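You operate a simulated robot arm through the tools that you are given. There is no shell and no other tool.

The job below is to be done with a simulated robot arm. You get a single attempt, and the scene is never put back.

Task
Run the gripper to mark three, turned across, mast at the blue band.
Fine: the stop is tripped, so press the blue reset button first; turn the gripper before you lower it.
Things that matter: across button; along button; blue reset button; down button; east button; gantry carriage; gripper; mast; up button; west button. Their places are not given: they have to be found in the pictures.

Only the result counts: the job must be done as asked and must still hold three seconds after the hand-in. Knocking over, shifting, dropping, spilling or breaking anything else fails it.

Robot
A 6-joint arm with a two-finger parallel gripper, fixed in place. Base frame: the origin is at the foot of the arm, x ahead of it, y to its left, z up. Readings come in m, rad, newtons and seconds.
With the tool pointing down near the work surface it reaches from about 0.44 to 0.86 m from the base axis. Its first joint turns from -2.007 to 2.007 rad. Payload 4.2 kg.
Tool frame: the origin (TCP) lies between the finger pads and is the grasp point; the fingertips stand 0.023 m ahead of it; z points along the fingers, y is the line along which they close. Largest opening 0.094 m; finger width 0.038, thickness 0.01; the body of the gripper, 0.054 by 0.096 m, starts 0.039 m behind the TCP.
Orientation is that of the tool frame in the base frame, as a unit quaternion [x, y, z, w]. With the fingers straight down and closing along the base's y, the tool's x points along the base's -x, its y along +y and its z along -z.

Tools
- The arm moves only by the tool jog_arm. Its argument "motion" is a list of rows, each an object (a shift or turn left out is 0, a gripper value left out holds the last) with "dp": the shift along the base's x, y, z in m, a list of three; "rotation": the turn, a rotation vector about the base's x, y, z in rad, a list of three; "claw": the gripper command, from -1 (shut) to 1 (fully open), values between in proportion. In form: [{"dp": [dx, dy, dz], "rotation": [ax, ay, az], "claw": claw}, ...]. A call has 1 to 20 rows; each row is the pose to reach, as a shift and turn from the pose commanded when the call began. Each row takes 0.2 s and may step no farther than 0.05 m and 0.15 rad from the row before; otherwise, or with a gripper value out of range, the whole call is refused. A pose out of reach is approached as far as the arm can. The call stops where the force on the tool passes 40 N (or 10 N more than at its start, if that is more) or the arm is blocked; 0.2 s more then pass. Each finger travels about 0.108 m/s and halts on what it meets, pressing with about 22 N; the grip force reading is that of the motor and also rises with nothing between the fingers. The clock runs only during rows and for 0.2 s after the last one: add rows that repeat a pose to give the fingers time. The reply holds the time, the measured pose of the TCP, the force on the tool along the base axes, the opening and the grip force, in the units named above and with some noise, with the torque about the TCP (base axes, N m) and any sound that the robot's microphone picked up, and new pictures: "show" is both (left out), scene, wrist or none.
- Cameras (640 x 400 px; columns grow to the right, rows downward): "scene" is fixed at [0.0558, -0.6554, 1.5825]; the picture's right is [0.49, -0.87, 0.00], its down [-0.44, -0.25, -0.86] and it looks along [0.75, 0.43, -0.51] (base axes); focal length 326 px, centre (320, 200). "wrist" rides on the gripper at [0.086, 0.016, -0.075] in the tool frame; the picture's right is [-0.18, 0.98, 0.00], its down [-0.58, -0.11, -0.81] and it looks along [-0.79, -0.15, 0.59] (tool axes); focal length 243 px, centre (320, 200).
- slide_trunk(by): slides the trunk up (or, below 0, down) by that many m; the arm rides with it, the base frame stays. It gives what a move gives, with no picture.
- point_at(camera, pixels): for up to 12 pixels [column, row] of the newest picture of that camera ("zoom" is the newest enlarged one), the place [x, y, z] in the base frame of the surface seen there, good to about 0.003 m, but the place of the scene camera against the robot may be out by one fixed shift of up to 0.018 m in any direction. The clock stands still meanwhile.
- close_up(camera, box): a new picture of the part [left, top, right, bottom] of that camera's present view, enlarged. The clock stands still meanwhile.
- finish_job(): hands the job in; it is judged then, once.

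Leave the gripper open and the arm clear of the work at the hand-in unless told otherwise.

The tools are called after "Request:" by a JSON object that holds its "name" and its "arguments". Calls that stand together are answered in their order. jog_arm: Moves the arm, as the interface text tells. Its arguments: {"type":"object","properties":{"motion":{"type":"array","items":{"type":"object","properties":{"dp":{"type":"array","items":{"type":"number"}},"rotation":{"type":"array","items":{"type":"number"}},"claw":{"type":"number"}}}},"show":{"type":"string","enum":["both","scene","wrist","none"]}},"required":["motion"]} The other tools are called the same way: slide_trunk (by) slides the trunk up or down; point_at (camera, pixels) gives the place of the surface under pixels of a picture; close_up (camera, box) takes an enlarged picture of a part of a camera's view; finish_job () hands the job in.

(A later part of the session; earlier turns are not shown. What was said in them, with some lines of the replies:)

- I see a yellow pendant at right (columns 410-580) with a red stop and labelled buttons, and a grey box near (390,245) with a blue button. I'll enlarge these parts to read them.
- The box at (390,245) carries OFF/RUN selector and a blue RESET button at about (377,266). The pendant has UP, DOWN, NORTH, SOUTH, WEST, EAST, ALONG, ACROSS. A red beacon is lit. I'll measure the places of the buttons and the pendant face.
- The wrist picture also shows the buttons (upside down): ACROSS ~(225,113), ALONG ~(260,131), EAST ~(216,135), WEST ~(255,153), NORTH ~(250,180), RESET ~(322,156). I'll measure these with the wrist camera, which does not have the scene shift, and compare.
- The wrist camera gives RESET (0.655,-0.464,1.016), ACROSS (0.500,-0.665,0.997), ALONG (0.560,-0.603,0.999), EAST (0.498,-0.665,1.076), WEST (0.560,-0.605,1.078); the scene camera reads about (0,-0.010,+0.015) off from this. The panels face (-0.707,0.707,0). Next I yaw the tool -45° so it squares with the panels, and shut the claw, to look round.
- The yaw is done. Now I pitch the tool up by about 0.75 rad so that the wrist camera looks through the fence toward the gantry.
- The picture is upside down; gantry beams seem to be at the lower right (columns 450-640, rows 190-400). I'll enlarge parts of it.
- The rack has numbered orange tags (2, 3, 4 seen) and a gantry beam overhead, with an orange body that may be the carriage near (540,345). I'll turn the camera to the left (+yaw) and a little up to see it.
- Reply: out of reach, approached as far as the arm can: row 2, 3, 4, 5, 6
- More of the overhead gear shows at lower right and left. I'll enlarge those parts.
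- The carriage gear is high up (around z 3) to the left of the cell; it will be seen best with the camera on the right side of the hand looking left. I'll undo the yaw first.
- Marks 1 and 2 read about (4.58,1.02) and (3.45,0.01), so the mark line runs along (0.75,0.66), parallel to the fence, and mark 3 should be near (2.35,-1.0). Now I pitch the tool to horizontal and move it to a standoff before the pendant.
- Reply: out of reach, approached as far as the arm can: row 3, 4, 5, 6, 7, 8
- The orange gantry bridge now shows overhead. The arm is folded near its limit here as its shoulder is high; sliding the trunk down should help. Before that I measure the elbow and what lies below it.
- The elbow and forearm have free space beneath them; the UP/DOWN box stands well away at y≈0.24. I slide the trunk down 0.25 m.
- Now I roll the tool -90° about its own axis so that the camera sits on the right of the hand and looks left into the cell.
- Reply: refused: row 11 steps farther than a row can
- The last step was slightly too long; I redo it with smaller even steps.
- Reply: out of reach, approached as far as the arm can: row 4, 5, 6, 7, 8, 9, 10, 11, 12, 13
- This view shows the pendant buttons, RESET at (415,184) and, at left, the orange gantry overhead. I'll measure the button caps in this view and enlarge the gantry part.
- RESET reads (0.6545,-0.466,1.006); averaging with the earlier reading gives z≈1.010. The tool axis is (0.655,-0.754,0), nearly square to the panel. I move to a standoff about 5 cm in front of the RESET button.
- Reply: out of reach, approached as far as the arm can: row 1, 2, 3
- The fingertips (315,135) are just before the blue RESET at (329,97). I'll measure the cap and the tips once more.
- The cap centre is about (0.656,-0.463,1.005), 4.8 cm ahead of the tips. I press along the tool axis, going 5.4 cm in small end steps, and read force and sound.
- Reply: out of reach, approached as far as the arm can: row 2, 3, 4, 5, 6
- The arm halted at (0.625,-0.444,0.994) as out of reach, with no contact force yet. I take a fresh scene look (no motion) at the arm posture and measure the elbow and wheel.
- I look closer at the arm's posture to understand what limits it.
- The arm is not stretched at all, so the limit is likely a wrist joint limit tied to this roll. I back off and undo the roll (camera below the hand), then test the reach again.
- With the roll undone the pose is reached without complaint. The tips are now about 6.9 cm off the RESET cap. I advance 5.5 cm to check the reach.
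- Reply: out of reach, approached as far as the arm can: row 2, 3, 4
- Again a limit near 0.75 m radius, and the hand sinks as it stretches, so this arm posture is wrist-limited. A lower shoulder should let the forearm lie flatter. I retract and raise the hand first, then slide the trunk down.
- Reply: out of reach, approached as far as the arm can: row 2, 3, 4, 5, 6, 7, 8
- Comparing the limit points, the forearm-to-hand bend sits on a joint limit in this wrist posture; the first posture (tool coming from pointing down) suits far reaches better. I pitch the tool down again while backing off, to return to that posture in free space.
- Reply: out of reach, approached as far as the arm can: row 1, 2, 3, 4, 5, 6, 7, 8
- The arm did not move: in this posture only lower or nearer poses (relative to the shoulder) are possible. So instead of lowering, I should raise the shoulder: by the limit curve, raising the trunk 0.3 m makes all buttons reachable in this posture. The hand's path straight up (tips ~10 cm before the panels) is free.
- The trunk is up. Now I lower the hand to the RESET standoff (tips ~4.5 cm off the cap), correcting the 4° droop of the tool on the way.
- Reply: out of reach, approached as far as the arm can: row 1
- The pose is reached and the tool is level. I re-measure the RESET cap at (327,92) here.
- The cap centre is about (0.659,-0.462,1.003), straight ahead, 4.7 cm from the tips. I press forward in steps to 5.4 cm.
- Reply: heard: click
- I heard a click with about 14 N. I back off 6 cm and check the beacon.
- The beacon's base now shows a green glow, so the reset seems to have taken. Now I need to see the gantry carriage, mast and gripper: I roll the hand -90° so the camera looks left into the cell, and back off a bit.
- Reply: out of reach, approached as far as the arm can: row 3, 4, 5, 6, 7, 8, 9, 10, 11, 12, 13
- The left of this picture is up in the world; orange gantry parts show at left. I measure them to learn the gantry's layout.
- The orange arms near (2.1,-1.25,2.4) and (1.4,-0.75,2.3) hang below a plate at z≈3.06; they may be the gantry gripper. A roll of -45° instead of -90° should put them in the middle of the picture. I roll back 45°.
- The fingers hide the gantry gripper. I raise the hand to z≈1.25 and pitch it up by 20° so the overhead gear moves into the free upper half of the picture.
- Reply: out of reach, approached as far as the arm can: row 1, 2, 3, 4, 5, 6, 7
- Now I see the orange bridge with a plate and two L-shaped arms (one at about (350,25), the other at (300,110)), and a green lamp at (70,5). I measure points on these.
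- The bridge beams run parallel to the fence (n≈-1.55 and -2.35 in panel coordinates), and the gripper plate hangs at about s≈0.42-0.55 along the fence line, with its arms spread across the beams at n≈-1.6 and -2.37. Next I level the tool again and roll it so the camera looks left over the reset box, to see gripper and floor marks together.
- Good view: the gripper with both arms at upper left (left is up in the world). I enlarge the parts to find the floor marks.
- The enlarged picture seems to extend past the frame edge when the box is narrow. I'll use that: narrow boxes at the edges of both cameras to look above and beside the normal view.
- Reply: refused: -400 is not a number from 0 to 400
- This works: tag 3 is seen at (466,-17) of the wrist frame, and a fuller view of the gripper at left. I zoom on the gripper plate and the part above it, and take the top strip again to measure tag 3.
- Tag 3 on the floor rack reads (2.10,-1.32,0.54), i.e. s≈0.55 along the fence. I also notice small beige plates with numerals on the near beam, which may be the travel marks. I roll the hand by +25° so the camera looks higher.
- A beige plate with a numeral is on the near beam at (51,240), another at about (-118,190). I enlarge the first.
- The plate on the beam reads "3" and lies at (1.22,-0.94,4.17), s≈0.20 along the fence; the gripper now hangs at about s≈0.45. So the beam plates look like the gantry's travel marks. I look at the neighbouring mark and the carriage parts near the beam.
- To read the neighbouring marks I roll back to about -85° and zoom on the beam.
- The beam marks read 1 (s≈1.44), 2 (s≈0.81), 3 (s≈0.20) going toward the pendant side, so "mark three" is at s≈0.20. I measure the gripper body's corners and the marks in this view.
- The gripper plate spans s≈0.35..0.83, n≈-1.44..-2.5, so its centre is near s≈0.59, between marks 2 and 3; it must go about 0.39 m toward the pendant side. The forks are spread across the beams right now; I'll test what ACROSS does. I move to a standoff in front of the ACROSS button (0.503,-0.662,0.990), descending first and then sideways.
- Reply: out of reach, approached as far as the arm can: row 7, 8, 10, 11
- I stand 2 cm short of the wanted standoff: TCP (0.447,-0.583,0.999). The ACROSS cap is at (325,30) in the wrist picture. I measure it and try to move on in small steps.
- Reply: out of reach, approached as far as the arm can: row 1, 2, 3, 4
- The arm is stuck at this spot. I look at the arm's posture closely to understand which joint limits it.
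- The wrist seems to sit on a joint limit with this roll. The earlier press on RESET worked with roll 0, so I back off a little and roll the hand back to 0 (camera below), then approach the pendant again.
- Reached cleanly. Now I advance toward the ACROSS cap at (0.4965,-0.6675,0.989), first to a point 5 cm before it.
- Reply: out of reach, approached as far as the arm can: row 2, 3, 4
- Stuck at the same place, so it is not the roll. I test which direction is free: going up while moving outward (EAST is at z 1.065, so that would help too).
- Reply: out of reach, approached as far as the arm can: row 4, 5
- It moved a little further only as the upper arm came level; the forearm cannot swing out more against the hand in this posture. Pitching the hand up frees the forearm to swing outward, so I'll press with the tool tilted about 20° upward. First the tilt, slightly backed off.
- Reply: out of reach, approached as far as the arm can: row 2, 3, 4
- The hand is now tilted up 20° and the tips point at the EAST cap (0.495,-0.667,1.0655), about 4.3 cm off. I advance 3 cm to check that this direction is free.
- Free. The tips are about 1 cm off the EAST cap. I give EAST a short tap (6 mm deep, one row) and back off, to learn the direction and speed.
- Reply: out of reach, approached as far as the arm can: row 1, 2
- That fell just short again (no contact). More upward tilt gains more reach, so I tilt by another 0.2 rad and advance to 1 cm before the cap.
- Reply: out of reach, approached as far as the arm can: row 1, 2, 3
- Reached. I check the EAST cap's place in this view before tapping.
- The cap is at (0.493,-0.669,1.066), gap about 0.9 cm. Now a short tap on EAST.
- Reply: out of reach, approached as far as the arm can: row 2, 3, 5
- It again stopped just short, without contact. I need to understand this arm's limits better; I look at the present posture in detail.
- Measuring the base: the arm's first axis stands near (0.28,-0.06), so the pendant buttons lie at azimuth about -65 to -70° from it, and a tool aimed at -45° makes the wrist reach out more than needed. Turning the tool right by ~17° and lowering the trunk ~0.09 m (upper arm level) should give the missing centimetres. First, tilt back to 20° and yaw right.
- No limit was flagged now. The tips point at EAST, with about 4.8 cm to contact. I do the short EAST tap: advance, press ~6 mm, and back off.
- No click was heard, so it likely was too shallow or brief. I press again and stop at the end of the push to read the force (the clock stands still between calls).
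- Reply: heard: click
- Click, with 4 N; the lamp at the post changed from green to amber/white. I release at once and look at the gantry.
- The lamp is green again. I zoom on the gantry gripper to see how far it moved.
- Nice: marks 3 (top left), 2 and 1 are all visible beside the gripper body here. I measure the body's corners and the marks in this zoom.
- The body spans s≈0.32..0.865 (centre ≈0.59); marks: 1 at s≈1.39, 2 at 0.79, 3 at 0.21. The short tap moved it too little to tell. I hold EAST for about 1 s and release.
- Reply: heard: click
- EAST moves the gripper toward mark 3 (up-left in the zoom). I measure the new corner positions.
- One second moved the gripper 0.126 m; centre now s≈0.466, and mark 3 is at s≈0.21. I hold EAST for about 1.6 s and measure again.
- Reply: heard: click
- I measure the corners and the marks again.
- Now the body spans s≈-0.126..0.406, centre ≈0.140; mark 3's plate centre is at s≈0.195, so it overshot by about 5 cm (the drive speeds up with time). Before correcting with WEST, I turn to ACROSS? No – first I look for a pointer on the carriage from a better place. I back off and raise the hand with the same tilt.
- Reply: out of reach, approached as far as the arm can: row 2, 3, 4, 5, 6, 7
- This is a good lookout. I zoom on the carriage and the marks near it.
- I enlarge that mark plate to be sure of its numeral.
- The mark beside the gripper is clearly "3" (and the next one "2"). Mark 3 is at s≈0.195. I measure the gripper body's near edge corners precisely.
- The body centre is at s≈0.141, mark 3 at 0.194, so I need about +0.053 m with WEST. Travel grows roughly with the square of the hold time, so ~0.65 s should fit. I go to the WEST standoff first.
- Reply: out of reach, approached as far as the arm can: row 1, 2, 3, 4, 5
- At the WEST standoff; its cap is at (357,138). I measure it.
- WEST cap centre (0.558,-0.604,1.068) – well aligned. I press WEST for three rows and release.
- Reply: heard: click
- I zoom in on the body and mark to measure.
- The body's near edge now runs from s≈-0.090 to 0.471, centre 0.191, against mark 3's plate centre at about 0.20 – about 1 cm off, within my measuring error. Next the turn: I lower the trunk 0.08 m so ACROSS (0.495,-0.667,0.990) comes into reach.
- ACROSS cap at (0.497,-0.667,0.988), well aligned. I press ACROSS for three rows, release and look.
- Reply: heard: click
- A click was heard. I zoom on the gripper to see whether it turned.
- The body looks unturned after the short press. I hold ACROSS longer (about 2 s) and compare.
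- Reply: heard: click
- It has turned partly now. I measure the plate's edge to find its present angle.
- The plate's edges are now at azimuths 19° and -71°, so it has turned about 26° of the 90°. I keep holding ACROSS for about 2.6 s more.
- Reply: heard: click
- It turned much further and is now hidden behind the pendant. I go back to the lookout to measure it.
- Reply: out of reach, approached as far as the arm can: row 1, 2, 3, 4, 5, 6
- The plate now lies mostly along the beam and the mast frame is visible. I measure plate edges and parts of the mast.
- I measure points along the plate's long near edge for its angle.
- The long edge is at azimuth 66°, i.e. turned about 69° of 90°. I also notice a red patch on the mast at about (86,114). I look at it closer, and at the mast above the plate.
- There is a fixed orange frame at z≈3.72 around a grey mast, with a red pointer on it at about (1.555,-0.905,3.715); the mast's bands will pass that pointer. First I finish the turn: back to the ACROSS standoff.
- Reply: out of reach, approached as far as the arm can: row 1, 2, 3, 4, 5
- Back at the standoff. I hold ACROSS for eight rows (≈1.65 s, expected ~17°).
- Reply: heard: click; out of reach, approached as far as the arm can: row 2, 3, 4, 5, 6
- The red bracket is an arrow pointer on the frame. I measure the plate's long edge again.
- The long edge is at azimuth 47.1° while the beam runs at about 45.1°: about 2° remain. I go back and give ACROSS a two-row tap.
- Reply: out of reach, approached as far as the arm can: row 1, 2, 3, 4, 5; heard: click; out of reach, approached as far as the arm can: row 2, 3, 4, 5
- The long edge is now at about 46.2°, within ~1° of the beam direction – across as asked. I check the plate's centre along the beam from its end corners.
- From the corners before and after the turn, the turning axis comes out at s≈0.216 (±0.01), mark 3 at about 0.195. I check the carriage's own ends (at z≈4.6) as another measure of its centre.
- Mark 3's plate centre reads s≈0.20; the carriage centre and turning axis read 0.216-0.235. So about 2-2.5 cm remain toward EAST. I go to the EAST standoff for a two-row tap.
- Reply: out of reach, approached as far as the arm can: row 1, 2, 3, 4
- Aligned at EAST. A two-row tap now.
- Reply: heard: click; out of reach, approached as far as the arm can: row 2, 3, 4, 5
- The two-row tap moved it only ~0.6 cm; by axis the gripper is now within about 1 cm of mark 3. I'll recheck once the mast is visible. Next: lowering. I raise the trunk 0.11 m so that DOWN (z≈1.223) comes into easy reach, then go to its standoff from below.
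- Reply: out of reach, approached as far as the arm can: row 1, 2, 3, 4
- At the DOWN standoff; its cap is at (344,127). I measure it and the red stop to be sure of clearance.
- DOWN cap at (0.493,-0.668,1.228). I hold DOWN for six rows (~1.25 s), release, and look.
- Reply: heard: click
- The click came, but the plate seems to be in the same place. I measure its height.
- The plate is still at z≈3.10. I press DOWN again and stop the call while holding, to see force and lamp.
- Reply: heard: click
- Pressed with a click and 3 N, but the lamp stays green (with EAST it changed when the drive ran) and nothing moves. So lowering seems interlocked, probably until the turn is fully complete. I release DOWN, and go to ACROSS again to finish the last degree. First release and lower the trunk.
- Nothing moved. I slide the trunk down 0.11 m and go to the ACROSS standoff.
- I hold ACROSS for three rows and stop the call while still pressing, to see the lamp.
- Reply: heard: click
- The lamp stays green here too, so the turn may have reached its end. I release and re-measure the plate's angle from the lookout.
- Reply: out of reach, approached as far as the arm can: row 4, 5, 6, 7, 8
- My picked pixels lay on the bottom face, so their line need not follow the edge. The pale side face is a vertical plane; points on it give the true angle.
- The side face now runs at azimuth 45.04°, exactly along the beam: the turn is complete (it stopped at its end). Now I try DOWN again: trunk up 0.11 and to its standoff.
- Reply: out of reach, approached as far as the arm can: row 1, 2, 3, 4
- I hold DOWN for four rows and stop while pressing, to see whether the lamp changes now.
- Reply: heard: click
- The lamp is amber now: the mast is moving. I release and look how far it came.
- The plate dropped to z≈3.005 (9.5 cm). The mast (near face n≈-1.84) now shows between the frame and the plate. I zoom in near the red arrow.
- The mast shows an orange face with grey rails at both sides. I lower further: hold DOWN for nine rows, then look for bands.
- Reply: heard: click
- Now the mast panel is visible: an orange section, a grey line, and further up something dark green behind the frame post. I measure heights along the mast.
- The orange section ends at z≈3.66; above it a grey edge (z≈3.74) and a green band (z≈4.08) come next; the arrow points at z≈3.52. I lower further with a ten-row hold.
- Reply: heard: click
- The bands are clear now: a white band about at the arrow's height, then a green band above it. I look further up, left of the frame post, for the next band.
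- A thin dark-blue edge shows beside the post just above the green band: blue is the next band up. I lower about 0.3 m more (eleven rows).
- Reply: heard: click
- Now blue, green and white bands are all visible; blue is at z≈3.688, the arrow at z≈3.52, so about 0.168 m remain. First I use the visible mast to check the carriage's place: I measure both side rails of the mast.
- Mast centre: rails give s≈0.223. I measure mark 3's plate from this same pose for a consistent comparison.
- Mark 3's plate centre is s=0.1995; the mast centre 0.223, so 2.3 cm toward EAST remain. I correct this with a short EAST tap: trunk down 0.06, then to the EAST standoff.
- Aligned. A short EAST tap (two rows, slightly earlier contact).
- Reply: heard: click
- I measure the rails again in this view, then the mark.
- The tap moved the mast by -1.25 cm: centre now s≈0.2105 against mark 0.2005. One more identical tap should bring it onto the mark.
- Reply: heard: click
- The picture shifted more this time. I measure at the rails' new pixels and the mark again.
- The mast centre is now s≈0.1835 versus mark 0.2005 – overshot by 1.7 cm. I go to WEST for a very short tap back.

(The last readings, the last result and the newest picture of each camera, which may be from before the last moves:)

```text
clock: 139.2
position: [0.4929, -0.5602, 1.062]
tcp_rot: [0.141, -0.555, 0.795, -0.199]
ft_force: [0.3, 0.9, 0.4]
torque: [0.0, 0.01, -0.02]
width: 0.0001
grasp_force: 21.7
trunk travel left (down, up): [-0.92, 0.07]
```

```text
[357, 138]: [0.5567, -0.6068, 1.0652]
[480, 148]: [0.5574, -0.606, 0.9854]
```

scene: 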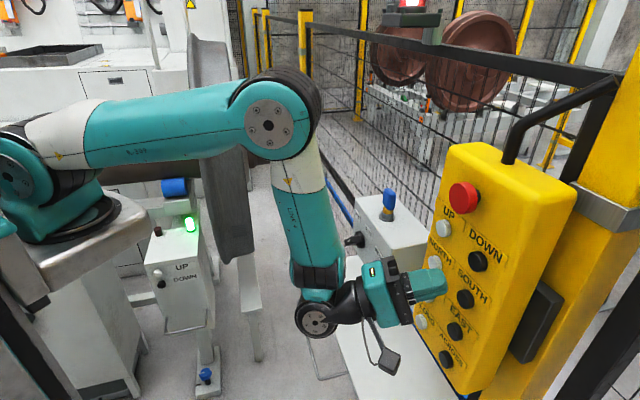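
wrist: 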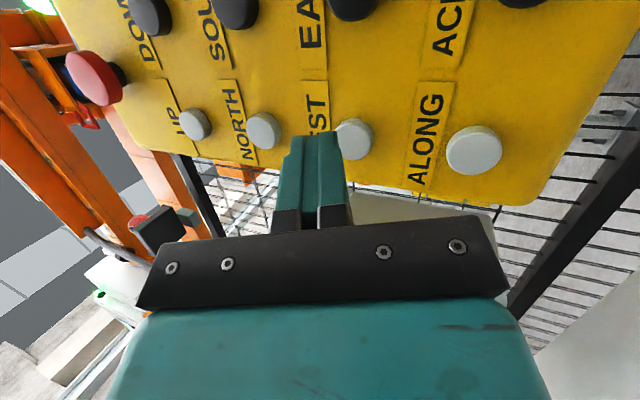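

Aligned at WEST. A two-row tap with moderate depth.

Request:
{"name": "jog_arm", "arguments": {"motion": [{"dp": [0.0141, -0.0141, 0.001]}, {"dp": [0.0269, -0.0269, 0.002]}, {"dp": [0.0339, -0.0339, 0.002]}, {"dp": [0.0393, -0.0393, 0.002]}, {"dp": [0.0393, -0.0393, 0.002]}, {"dp": [0.0198, -0.0198, 0.001]}, {"dp": [0, 0, 0]}], "show": "none"}}

Request:
{"name": "jog_arm", "arguments": {"motion": [{"dp": [-0.019, -0.02, 0.0]}, {"dp": [-0.038, -0.04, 0.001]}, {"dp": [-0.0571, -0.0599, 0.0]}, {"dp": [-0.0571, -0.0599, 0.0]}], "show": "wrist"}}

Request:
{"name": "close_up", "arguments": {"camera": "wrist", "box": [50, 60, 120, 130]}}

```text
clock: 140.8
position: [0.4937, -0.5569, 1.0629]
tcp_rot: [0.141, -0.554, 0.795, -0.2]
ft_force: [0.0, -0.3, -0.5]
torque: [-0.01, -0.05, -0.03]
width: 0.0
grasp_force: 21.9
trunk travel left (down, up): [-0.92, 0.07]
heard: click
```

```text
clock: 141.8
position: [0.4343, -0.6192, 1.0628]
tcp_rot: [0.14, -0.554, 0.796, -0.2]
ft_force: [0.4, 0.0, -0.8]
torque: [-0.02, -0.03, 0.02]
width: 0.0
grasp_force: 21.9
trunk travel left (down, up): [-0.92, 0.07]
```

wrist: 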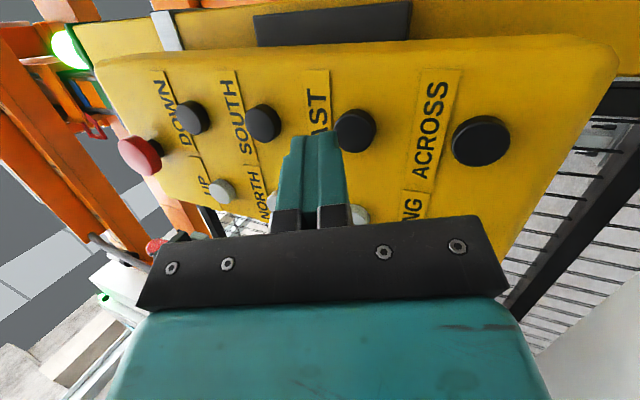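

```text
5.71 times, centred on (85, 95) of wrist
```

zoom: 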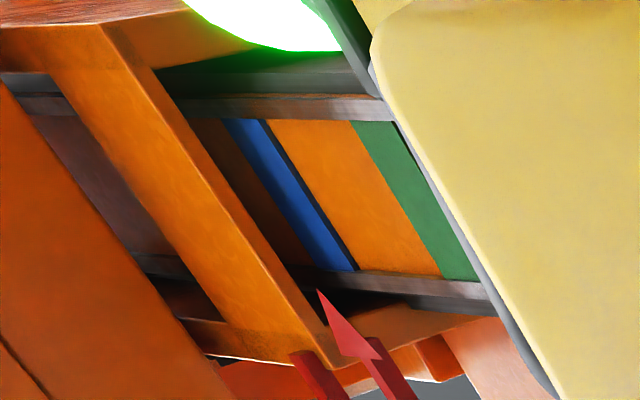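

Request:
{"name": "point_at", "arguments": {"camera": "zoom", "pixels": [[300, 100], [300, 115], [340, 102], [340, 117], [390, 277], [390, 289], [430, 282], [430, 295], [270, 99], [450, 284]]}}

Request:
{"name": "close_up", "arguments": {"camera": "wrist", "box": [0, 82, 30, 122]}}

Request:
{"name": "point_at", "arguments": {"camera": "zoom", "pixels": [[85, 118], [270, 325], [175, 220], [70, 116], [255, 322], [78, 110], [262, 318]]}}

```text
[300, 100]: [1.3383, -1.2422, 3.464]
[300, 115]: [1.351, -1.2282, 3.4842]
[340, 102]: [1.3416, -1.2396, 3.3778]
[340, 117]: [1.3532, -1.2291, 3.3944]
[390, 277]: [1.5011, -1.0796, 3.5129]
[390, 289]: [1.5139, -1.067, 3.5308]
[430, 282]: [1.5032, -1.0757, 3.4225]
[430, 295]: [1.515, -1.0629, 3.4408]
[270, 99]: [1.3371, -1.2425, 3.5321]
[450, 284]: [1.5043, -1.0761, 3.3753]
```

```text
10.00 times, centred on (15, 102) of wrist
```

zoom: 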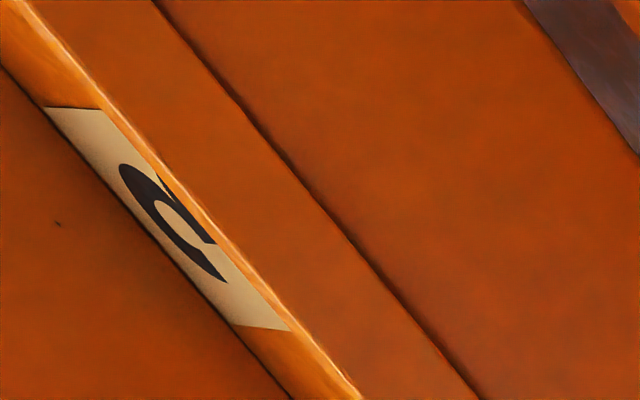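

```text
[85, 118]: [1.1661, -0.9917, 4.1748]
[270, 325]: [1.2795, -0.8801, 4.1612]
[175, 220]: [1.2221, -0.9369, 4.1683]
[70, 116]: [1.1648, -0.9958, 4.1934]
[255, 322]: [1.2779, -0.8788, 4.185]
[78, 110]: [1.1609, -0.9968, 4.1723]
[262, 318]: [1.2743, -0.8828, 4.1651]
```

Mast centre 0.194 versus mark 0.2005: within 7 mm. Good. Now the last of the lowering: trunk up 0.06 and to the DOWN standoff, then measure the blue band and arrow there.

Request:
{"name": "slide_trunk", "arguments": {"by": 0.06}}

Request:
{"name": "jog_arm", "arguments": {"motion": [{"dp": [-0.002, 0.002, 0.035]}, {"dp": [-0.002, 0.002, 0.07]}, {"dp": [0.003, 0.001, 0.1]}, {"dp": [0.003, 0.001, 0.1]}], "show": "wrist"}}

Request:
{"name": "point_at", "arguments": {"camera": "wrist", "pixels": [[346, 127], [246, 172]]}}

Request:
{"name": "close_up", "arguments": {"camera": "wrist", "box": [70, 70, 140, 130]}}

```text
clock: 142.8
position: [0.4347, -0.6183, 1.1242]
tcp_rot: [0.14, -0.554, 0.796, -0.2]
ft_force: [-0.4, -0.6, 0.4]
torque: [-0.01, 0.01, 0.01]
width: 0.0
grasp_force: 22.4
trunk travel left (down, up): [-0.98, 0.01]
```

```text
clock: 143.8
position: [0.4399, -0.6179, 1.2231]
tcp_rot: [0.141, -0.555, 0.795, -0.2]
ft_force: [0.3, -0.5, 0.2]
torque: [0.01, 0.0, -0.02]
width: 0.0
grasp_force: 22.2
trunk travel left (down, up): [-0.98, 0.01]
```

wrist: 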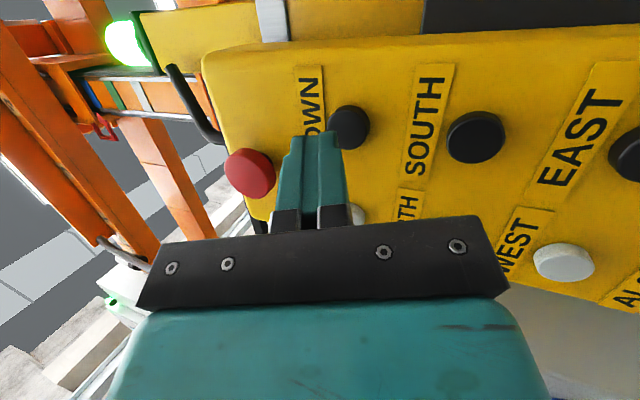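

```text
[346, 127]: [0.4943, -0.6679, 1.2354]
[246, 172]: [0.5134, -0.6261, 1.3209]
```

```text
6.67 times, centred on (105, 100) of wrist
```

zoom: 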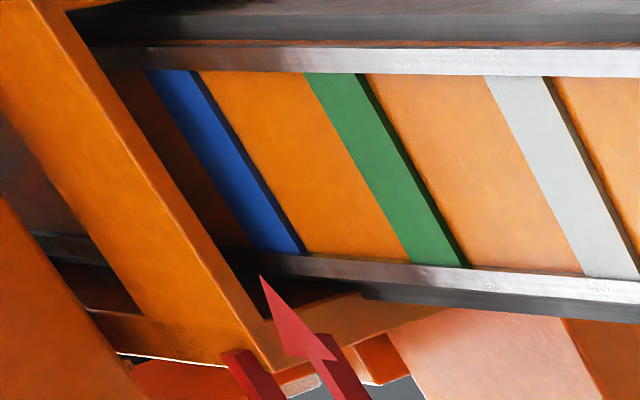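

Request:
{"name": "point_at", "arguments": {"camera": "zoom", "pixels": [[176, 116], [194, 116], [211, 116], [206, 170], [226, 170], [244, 170], [238, 225], [260, 225], [278, 225], [263, 280], [285, 315], [305, 345]]}}

```text
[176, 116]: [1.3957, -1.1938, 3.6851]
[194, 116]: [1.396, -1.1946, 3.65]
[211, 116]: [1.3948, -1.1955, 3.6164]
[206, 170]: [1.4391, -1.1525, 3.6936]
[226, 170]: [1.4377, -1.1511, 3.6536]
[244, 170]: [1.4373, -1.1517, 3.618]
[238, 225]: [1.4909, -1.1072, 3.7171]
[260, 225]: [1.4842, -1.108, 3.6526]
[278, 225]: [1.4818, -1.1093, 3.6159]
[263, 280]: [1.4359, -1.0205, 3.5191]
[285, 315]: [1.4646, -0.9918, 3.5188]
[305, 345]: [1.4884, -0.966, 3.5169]
```

Blue band: z 3.612-3.690, centre 3.652; arrow at z 3.518. So 0.134 m to go. I hold DOWN for five rows first.

Request:
{"name": "jog_arm", "arguments": {"motion": [{"dp": [0.0125, -0.0141, 0.0]}, {"dp": [0.022, -0.024, 0.0]}, {"dp": [0.0295, -0.0315, 0.0]}, {"dp": [0.0348, -0.0372, 0.0]}, {"dp": [0.0348, -0.0372, 0.0]}, {"dp": [0.0348, -0.0372, 0.0]}, {"dp": [0.0348, -0.0372, 0.0]}, {"dp": [0.0348, -0.0372, 0.0]}, {"dp": [0.0178, -0.0198, 0.0]}, {"dp": [-0.002, 0, 0]}], "show": "wrist"}}

Request:
{"name": "close_up", "arguments": {"camera": "wrist", "box": [70, 70, 140, 130]}}

```text
clock: 146.0
position: [0.4364, -0.6182, 1.2245]
tcp_rot: [0.14, -0.555, 0.796, -0.199]
ft_force: [0.0, -0.5, 0.3]
torque: [0.01, -0.02, 0.01]
width: 0.0
grasp_force: 21.4
trunk travel left (down, up): [-0.98, 0.01]
heard: click
```

wrist: 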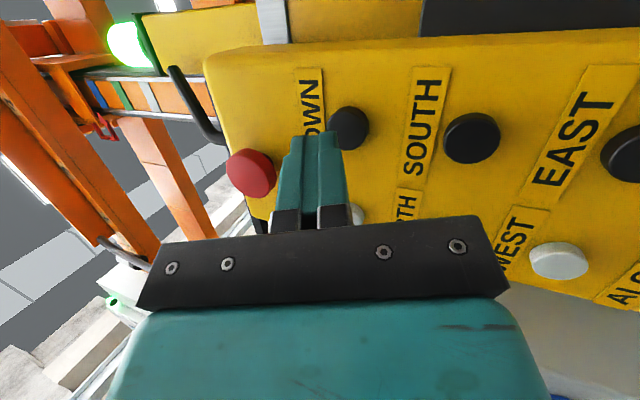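

```text
6.67 times, centred on (105, 100) of wrist
```

zoom: 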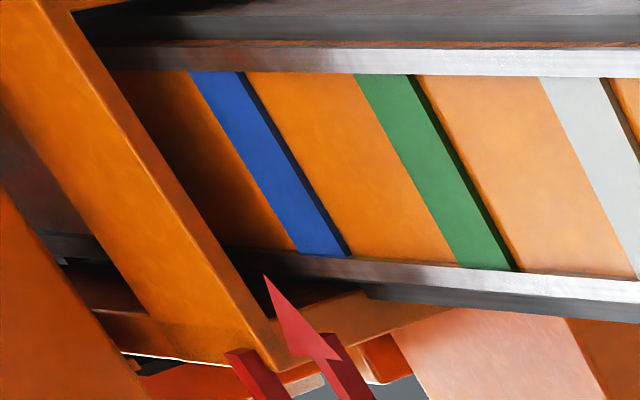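

Request:
{"name": "point_at", "arguments": {"camera": "zoom", "pixels": [[215, 100], [236, 100], [255, 100], [246, 160], [267, 160], [286, 160], [284, 225], [304, 225], [325, 225], [268, 282], [288, 315], [308, 345]]}}

```text
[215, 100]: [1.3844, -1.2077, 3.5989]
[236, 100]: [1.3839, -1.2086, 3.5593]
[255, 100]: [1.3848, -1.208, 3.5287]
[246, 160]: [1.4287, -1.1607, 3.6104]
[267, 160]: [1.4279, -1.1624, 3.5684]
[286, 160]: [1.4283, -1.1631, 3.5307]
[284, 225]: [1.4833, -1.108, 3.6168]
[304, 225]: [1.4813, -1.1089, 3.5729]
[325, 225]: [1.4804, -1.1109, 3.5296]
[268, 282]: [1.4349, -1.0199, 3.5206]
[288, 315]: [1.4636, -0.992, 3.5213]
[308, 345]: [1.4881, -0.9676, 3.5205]
```

Blue now spans z 3.522-3.612 (centre 3.568), arrow 3.5205: 4.7 cm left. I hold DOWN for three rows.

Request:
{"name": "jog_arm", "arguments": {"motion": [{"dp": [0.0155, -0.0141, 0.0]}, {"dp": [0.025, -0.024, 0.0]}, {"dp": [0.033, -0.0315, 0.0]}, {"dp": [0.0383, -0.0369, 0.0]}, {"dp": [0.0383, -0.0369, 0.0]}, {"dp": [0.0383, -0.0369, 0.0]}, {"dp": [0.0203, -0.0189, 0.0]}, {"dp": [0, 0, 0]}], "show": "wrist"}}

Request:
{"name": "close_up", "arguments": {"camera": "wrist", "box": [70, 70, 140, 130]}}

```text
clock: 147.8
position: [0.4354, -0.618, 1.2258]
tcp_rot: [0.14, -0.555, 0.795, -0.2]
ft_force: [0.3, 0.1, 0.6]
torque: [0.0, -0.03, 0.01]
width: 0.0
grasp_force: 21.8
trunk travel left (down, up): [-0.98, 0.01]
heard: click
```

wrist: 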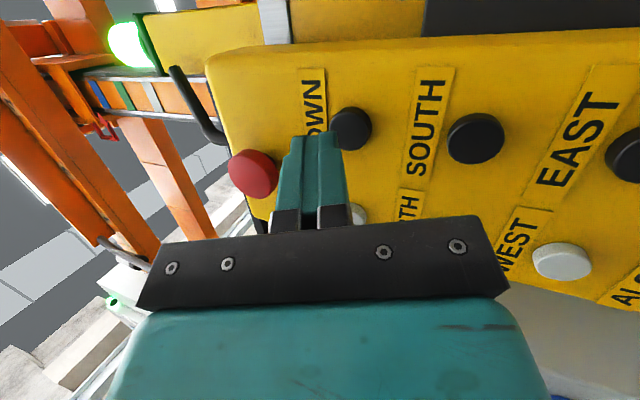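

```text
6.67 times, centred on (105, 100) of wrist
```

zoom: 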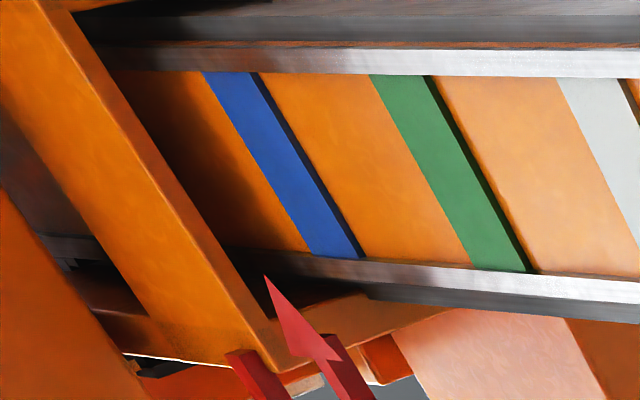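

Request:
{"name": "point_at", "arguments": {"camera": "zoom", "pixels": [[228, 100], [248, 100], [268, 100], [260, 160], [280, 160], [300, 160], [299, 225], [319, 225], [339, 225], [268, 282], [288, 315], [308, 345]]}}

```text
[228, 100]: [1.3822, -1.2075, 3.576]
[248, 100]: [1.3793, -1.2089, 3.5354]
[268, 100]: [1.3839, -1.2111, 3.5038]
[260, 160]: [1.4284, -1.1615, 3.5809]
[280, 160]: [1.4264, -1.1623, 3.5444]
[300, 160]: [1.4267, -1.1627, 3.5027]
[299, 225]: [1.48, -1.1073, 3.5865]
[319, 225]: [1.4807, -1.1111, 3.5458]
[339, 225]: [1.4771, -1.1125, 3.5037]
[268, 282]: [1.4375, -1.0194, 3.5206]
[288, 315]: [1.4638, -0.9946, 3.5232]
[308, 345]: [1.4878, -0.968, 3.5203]
```

Blue spans 3.500-3.588 (centre ≈3.543); arrow 3.521: 2.2 cm left. The last three-row press gave 2.5 cm, so one more like it.

Request:
{"name": "jog_arm", "arguments": {"motion": [{"dp": [0.0155, -0.0141, 0.0]}, {"dp": [0.0255, -0.024, 0.0]}, {"dp": [0.0335, -0.0315, 0.0]}, {"dp": [0.0388, -0.0371, 0.0]}, {"dp": [0.0388, -0.0371, 0.0]}, {"dp": [0.0388, -0.0371, 0.0]}, {"dp": [0.0203, -0.0189, 0.0]}, {"dp": [0, 0, 0]}], "show": "wrist"}}

Request:
{"name": "close_up", "arguments": {"camera": "wrist", "box": [70, 70, 140, 130]}}

```text
clock: 149.6
position: [0.4378, -0.6181, 1.2246]
tcp_rot: [0.141, -0.555, 0.795, -0.2]
ft_force: [0.2, -0.1, 0.1]
torque: [0.0, -0.03, -0.01]
width: 0.0003
grasp_force: 22.2
trunk travel left (down, up): [-0.98, 0.01]
heard: click
```

wrist: 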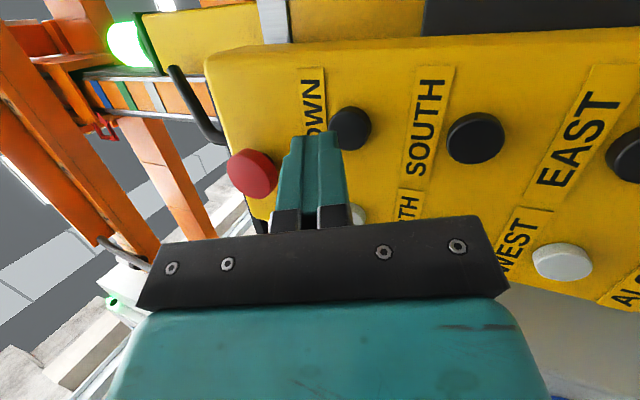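

```text
6.67 times, centred on (105, 100) of wrist
```

zoom: 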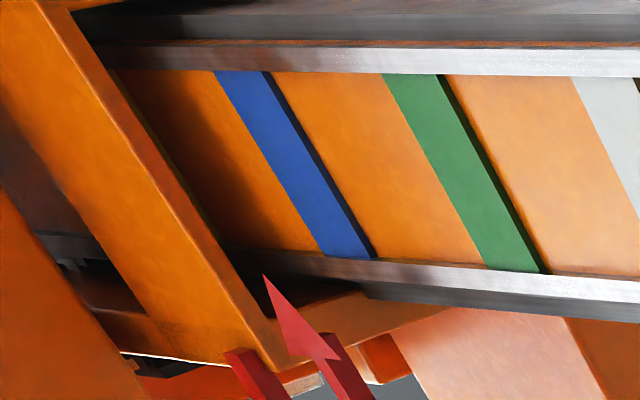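

Request:
{"name": "point_at", "arguments": {"camera": "zoom", "pixels": [[240, 100], [261, 100], [281, 100], [273, 160], [294, 160], [314, 160], [310, 225], [332, 225], [354, 225], [268, 282], [288, 315], [308, 345]]}}

```text
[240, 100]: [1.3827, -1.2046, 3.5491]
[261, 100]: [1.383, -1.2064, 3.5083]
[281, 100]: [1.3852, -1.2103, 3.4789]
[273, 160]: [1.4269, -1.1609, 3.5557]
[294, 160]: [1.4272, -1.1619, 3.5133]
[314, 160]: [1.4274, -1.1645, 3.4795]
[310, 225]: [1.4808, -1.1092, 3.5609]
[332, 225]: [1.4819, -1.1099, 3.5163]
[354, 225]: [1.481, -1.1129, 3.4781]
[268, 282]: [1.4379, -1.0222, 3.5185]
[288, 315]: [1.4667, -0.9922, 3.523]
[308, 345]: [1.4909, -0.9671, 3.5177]
```

The blue band's centre is now at z≈3.520 and the arrow at 3.520: aligned. I re-check the rails against mark 3 from this pose.

Request:
{"name": "point_at", "arguments": {"camera": "zoom", "pixels": [[300, 52], [300, 68], [420, 56], [420, 72], [420, 266], [420, 280], [480, 271], [480, 286]]}}

Request:
{"name": "close_up", "arguments": {"camera": "wrist", "box": [0, 85, 40, 130]}}

Request:
{"name": "point_at", "arguments": {"camera": "zoom", "pixels": [[143, 78], [312, 266], [228, 170], [300, 262], [130, 78]]}}

```text
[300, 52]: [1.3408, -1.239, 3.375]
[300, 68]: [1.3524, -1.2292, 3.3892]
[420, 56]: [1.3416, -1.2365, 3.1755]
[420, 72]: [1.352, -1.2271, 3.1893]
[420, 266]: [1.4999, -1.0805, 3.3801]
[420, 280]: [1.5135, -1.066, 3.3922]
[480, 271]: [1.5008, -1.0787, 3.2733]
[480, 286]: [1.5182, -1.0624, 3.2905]
```

```text
8.89 times, centred on (20, 108) of wrist
```

zoom: 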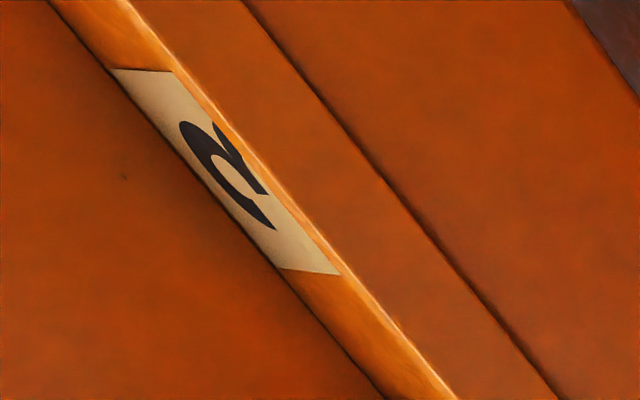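

```text
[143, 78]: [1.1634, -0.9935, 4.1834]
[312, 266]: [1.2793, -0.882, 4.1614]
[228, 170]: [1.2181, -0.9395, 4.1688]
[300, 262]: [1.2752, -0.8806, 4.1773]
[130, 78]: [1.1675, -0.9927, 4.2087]
```

Mast centre 0.1945 versus mark 0.200: on mark three. Now I back the arm away from the pendant, keeping below the red stop, and open the gripper.

Request:
{"name": "jog_arm", "arguments": {"motion": [{"dp": [-0.02, 0.025, -0.005]}, {"dp": [-0.03, 0.055, -0.015]}, {"dp": [-0.025, 0.085, -0.03]}, {"dp": [-0.01, 0.115, -0.045]}, {"dp": [0.005, 0.14, -0.06]}, {"dp": [0.012, 0.155, -0.07]}, {"dp": [0.012, 0.155, -0.07], "claw": 1}, {"dp": [0.012, 0.155, -0.07], "claw": 1}, {"dp": [0.012, 0.155, -0.07], "claw": 1}, {"dp": [0.012, 0.155, -0.07], "claw": 1}], "show": "both"}}

```text
clock: 151.8
position: [0.4944, -0.5533, 1.1652]
tcp_rot: [0.141, -0.556, 0.795, -0.199]
ft_force: [0.4, -0.3, 0.2]
torque: [0.01, -0.02, 0.01]
width: 0.094
grasp_force: 0.1
out of reach, approached as far as the arm can: row 2, 3, 4, 5, 6, 7, 8, 9, 10
trunk travel left (down, up): [-0.98, 0.01]
```

scene: 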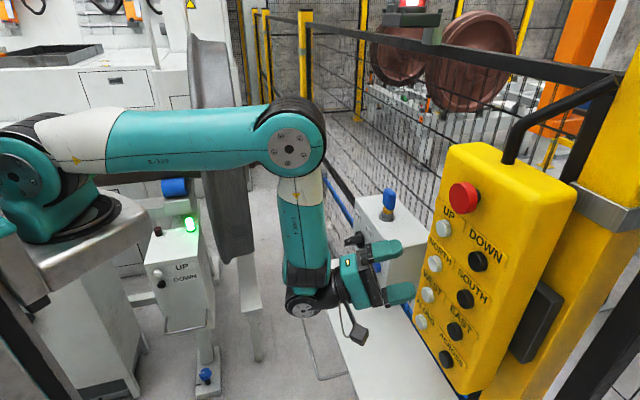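
wrist: 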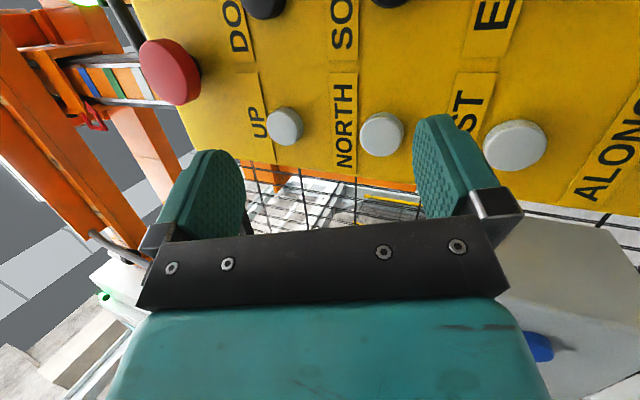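

The gripper is open, but only 6 cm from the panel. I level the tool again while backing off further, for more clearance.

Request:
{"name": "jog_arm", "arguments": {"motion": [{"dp": [-0.012, 0.012, 0], "rotation": [0.103, 0.055, 0]}, {"dp": [-0.03, 0.03, 0], "rotation": [0.206, 0.11, 0]}, {"dp": [-0.05, 0.05, 0], "rotation": [0.309, 0.164, 0]}, {"dp": [-0.075, 0.075, 0], "rotation": [0.309, 0.164, 0]}, {"dp": [-0.1, 0.1, 0], "rotation": [0.309, 0.164, 0]}, {"dp": [-0.1, 0.1, 0], "rotation": [0.309, 0.164, 0]}], "show": "both"}}

```text
clock: 153.2
position: [0.4095, -0.4797, 1.1692]
tcp_rot: [-0.172, 0.686, -0.685, 0.172]
ft_force: [-1.0, -0.3, -1.1]
torque: [0.02, 0.02, 0.0]
width: 0.0941
grasp_force: 0.1
out of reach, approached as far as the arm can: row 5, 6
trunk travel left (down, up): [-0.98, 0.01]
```

scene: 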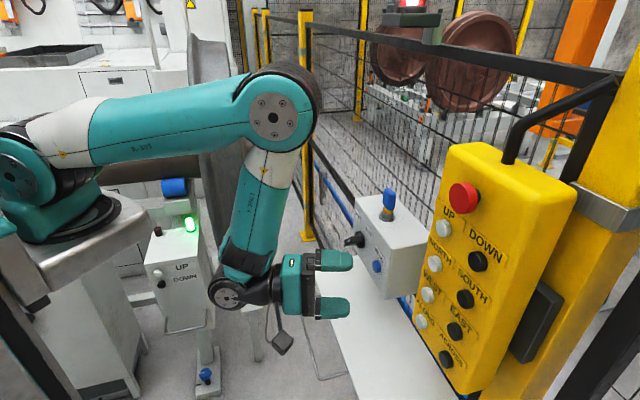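
wrist: 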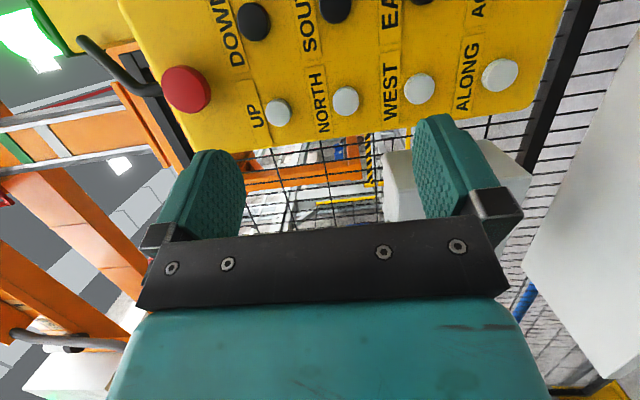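

The arm is clear (about 17 cm from the panel) and the gripper open. One last look at the band and arrow to be sure nothing has drifted.

Request:
{"name": "close_up", "arguments": {"camera": "wrist", "box": [0, 100, 4, 240]}}

Request:
{"name": "close_up", "arguments": {"camera": "wrist", "box": [0, 0, 4, 400]}}

```text
2.86 times, centred on (2, 170) of wrist
```

zoom: 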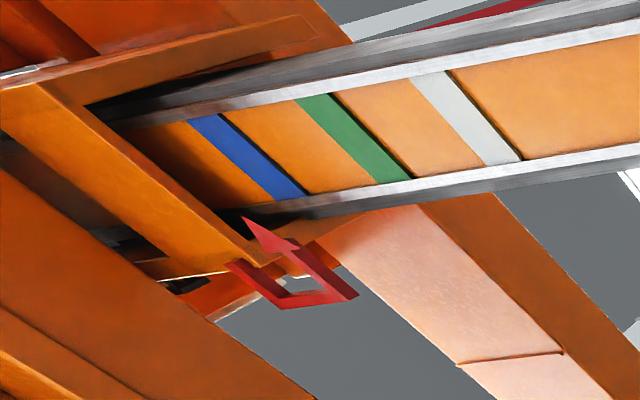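

```text
1.00 times, centred on (2, 200) of wrist (not enlarged: the box is as wide or as high as the picture)
```

zoom: 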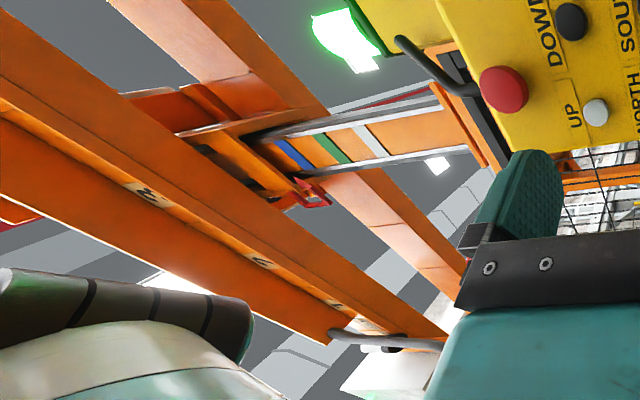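

Request:
{"name": "close_up", "arguments": {"camera": "wrist", "box": [0, 120, 4, 220]}}

Request:
{"name": "point_at", "arguments": {"camera": "zoom", "pixels": [[190, 155], [215, 170], [240, 200], [260, 185], [230, 160], [250, 220], [240, 250], [265, 275], [215, 130]]}}

```text
4.00 times, centred on (2, 170) of wrist
```

zoom: 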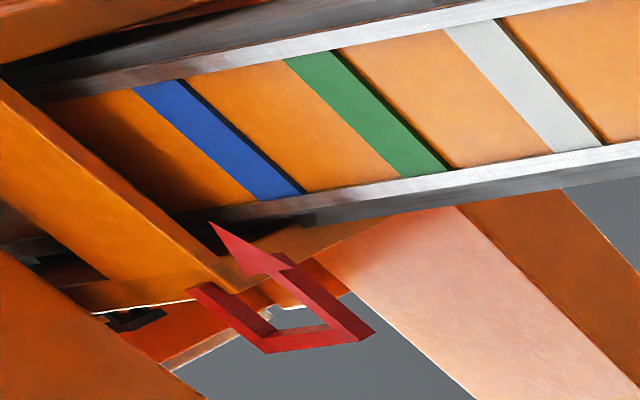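

```text
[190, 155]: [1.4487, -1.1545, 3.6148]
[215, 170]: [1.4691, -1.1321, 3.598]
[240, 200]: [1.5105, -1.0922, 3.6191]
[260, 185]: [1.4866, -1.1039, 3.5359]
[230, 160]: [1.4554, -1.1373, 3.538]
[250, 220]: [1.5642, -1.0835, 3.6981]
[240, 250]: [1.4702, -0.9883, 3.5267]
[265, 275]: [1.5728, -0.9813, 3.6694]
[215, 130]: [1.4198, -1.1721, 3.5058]
```

Seen from here too, the blue band's centre (z≈3.527) and the arrow (z≈3.527) agree, the lamp is green, the gripper is turned across and stands at mark three, and the arm is clear with its gripper open. I hand the job in.

Request:
{"name": "finish_job", "arguments": {}}

```text
The job is handed in.
```

The job is handed in: the gantry gripper is at mark three, turned across, with the mast at the blue band. The tool has not reported whether it passed.

- **Stop:** I pressed the blue reset button first. It clicked and the lamp on the pendant's post was green afterwards.
- **Mark three:** I took this as the "3" plate on the overhead beam, not the orange "3" tag on the floor rack. The mast centre is within about 7 mm of the middle of that plate.
- **Across:** I ran the turn to its end stop, and the plate now lies parallel to the beam. The controls refused to lower the mast until the turn was complete, so the turn came first.
- **Mast:** The middle of the blue band is level with the red arrow, to within a few millimetres.
- **Late nudge:** I moved the carriage a few centimetres east and west after the mast was already partly lowered, to centre it on the mark. It stayed clear of everything.

The arm is backed off about 17 cm from the panel with its gripper open. I saw nothing else knocked or shifted.
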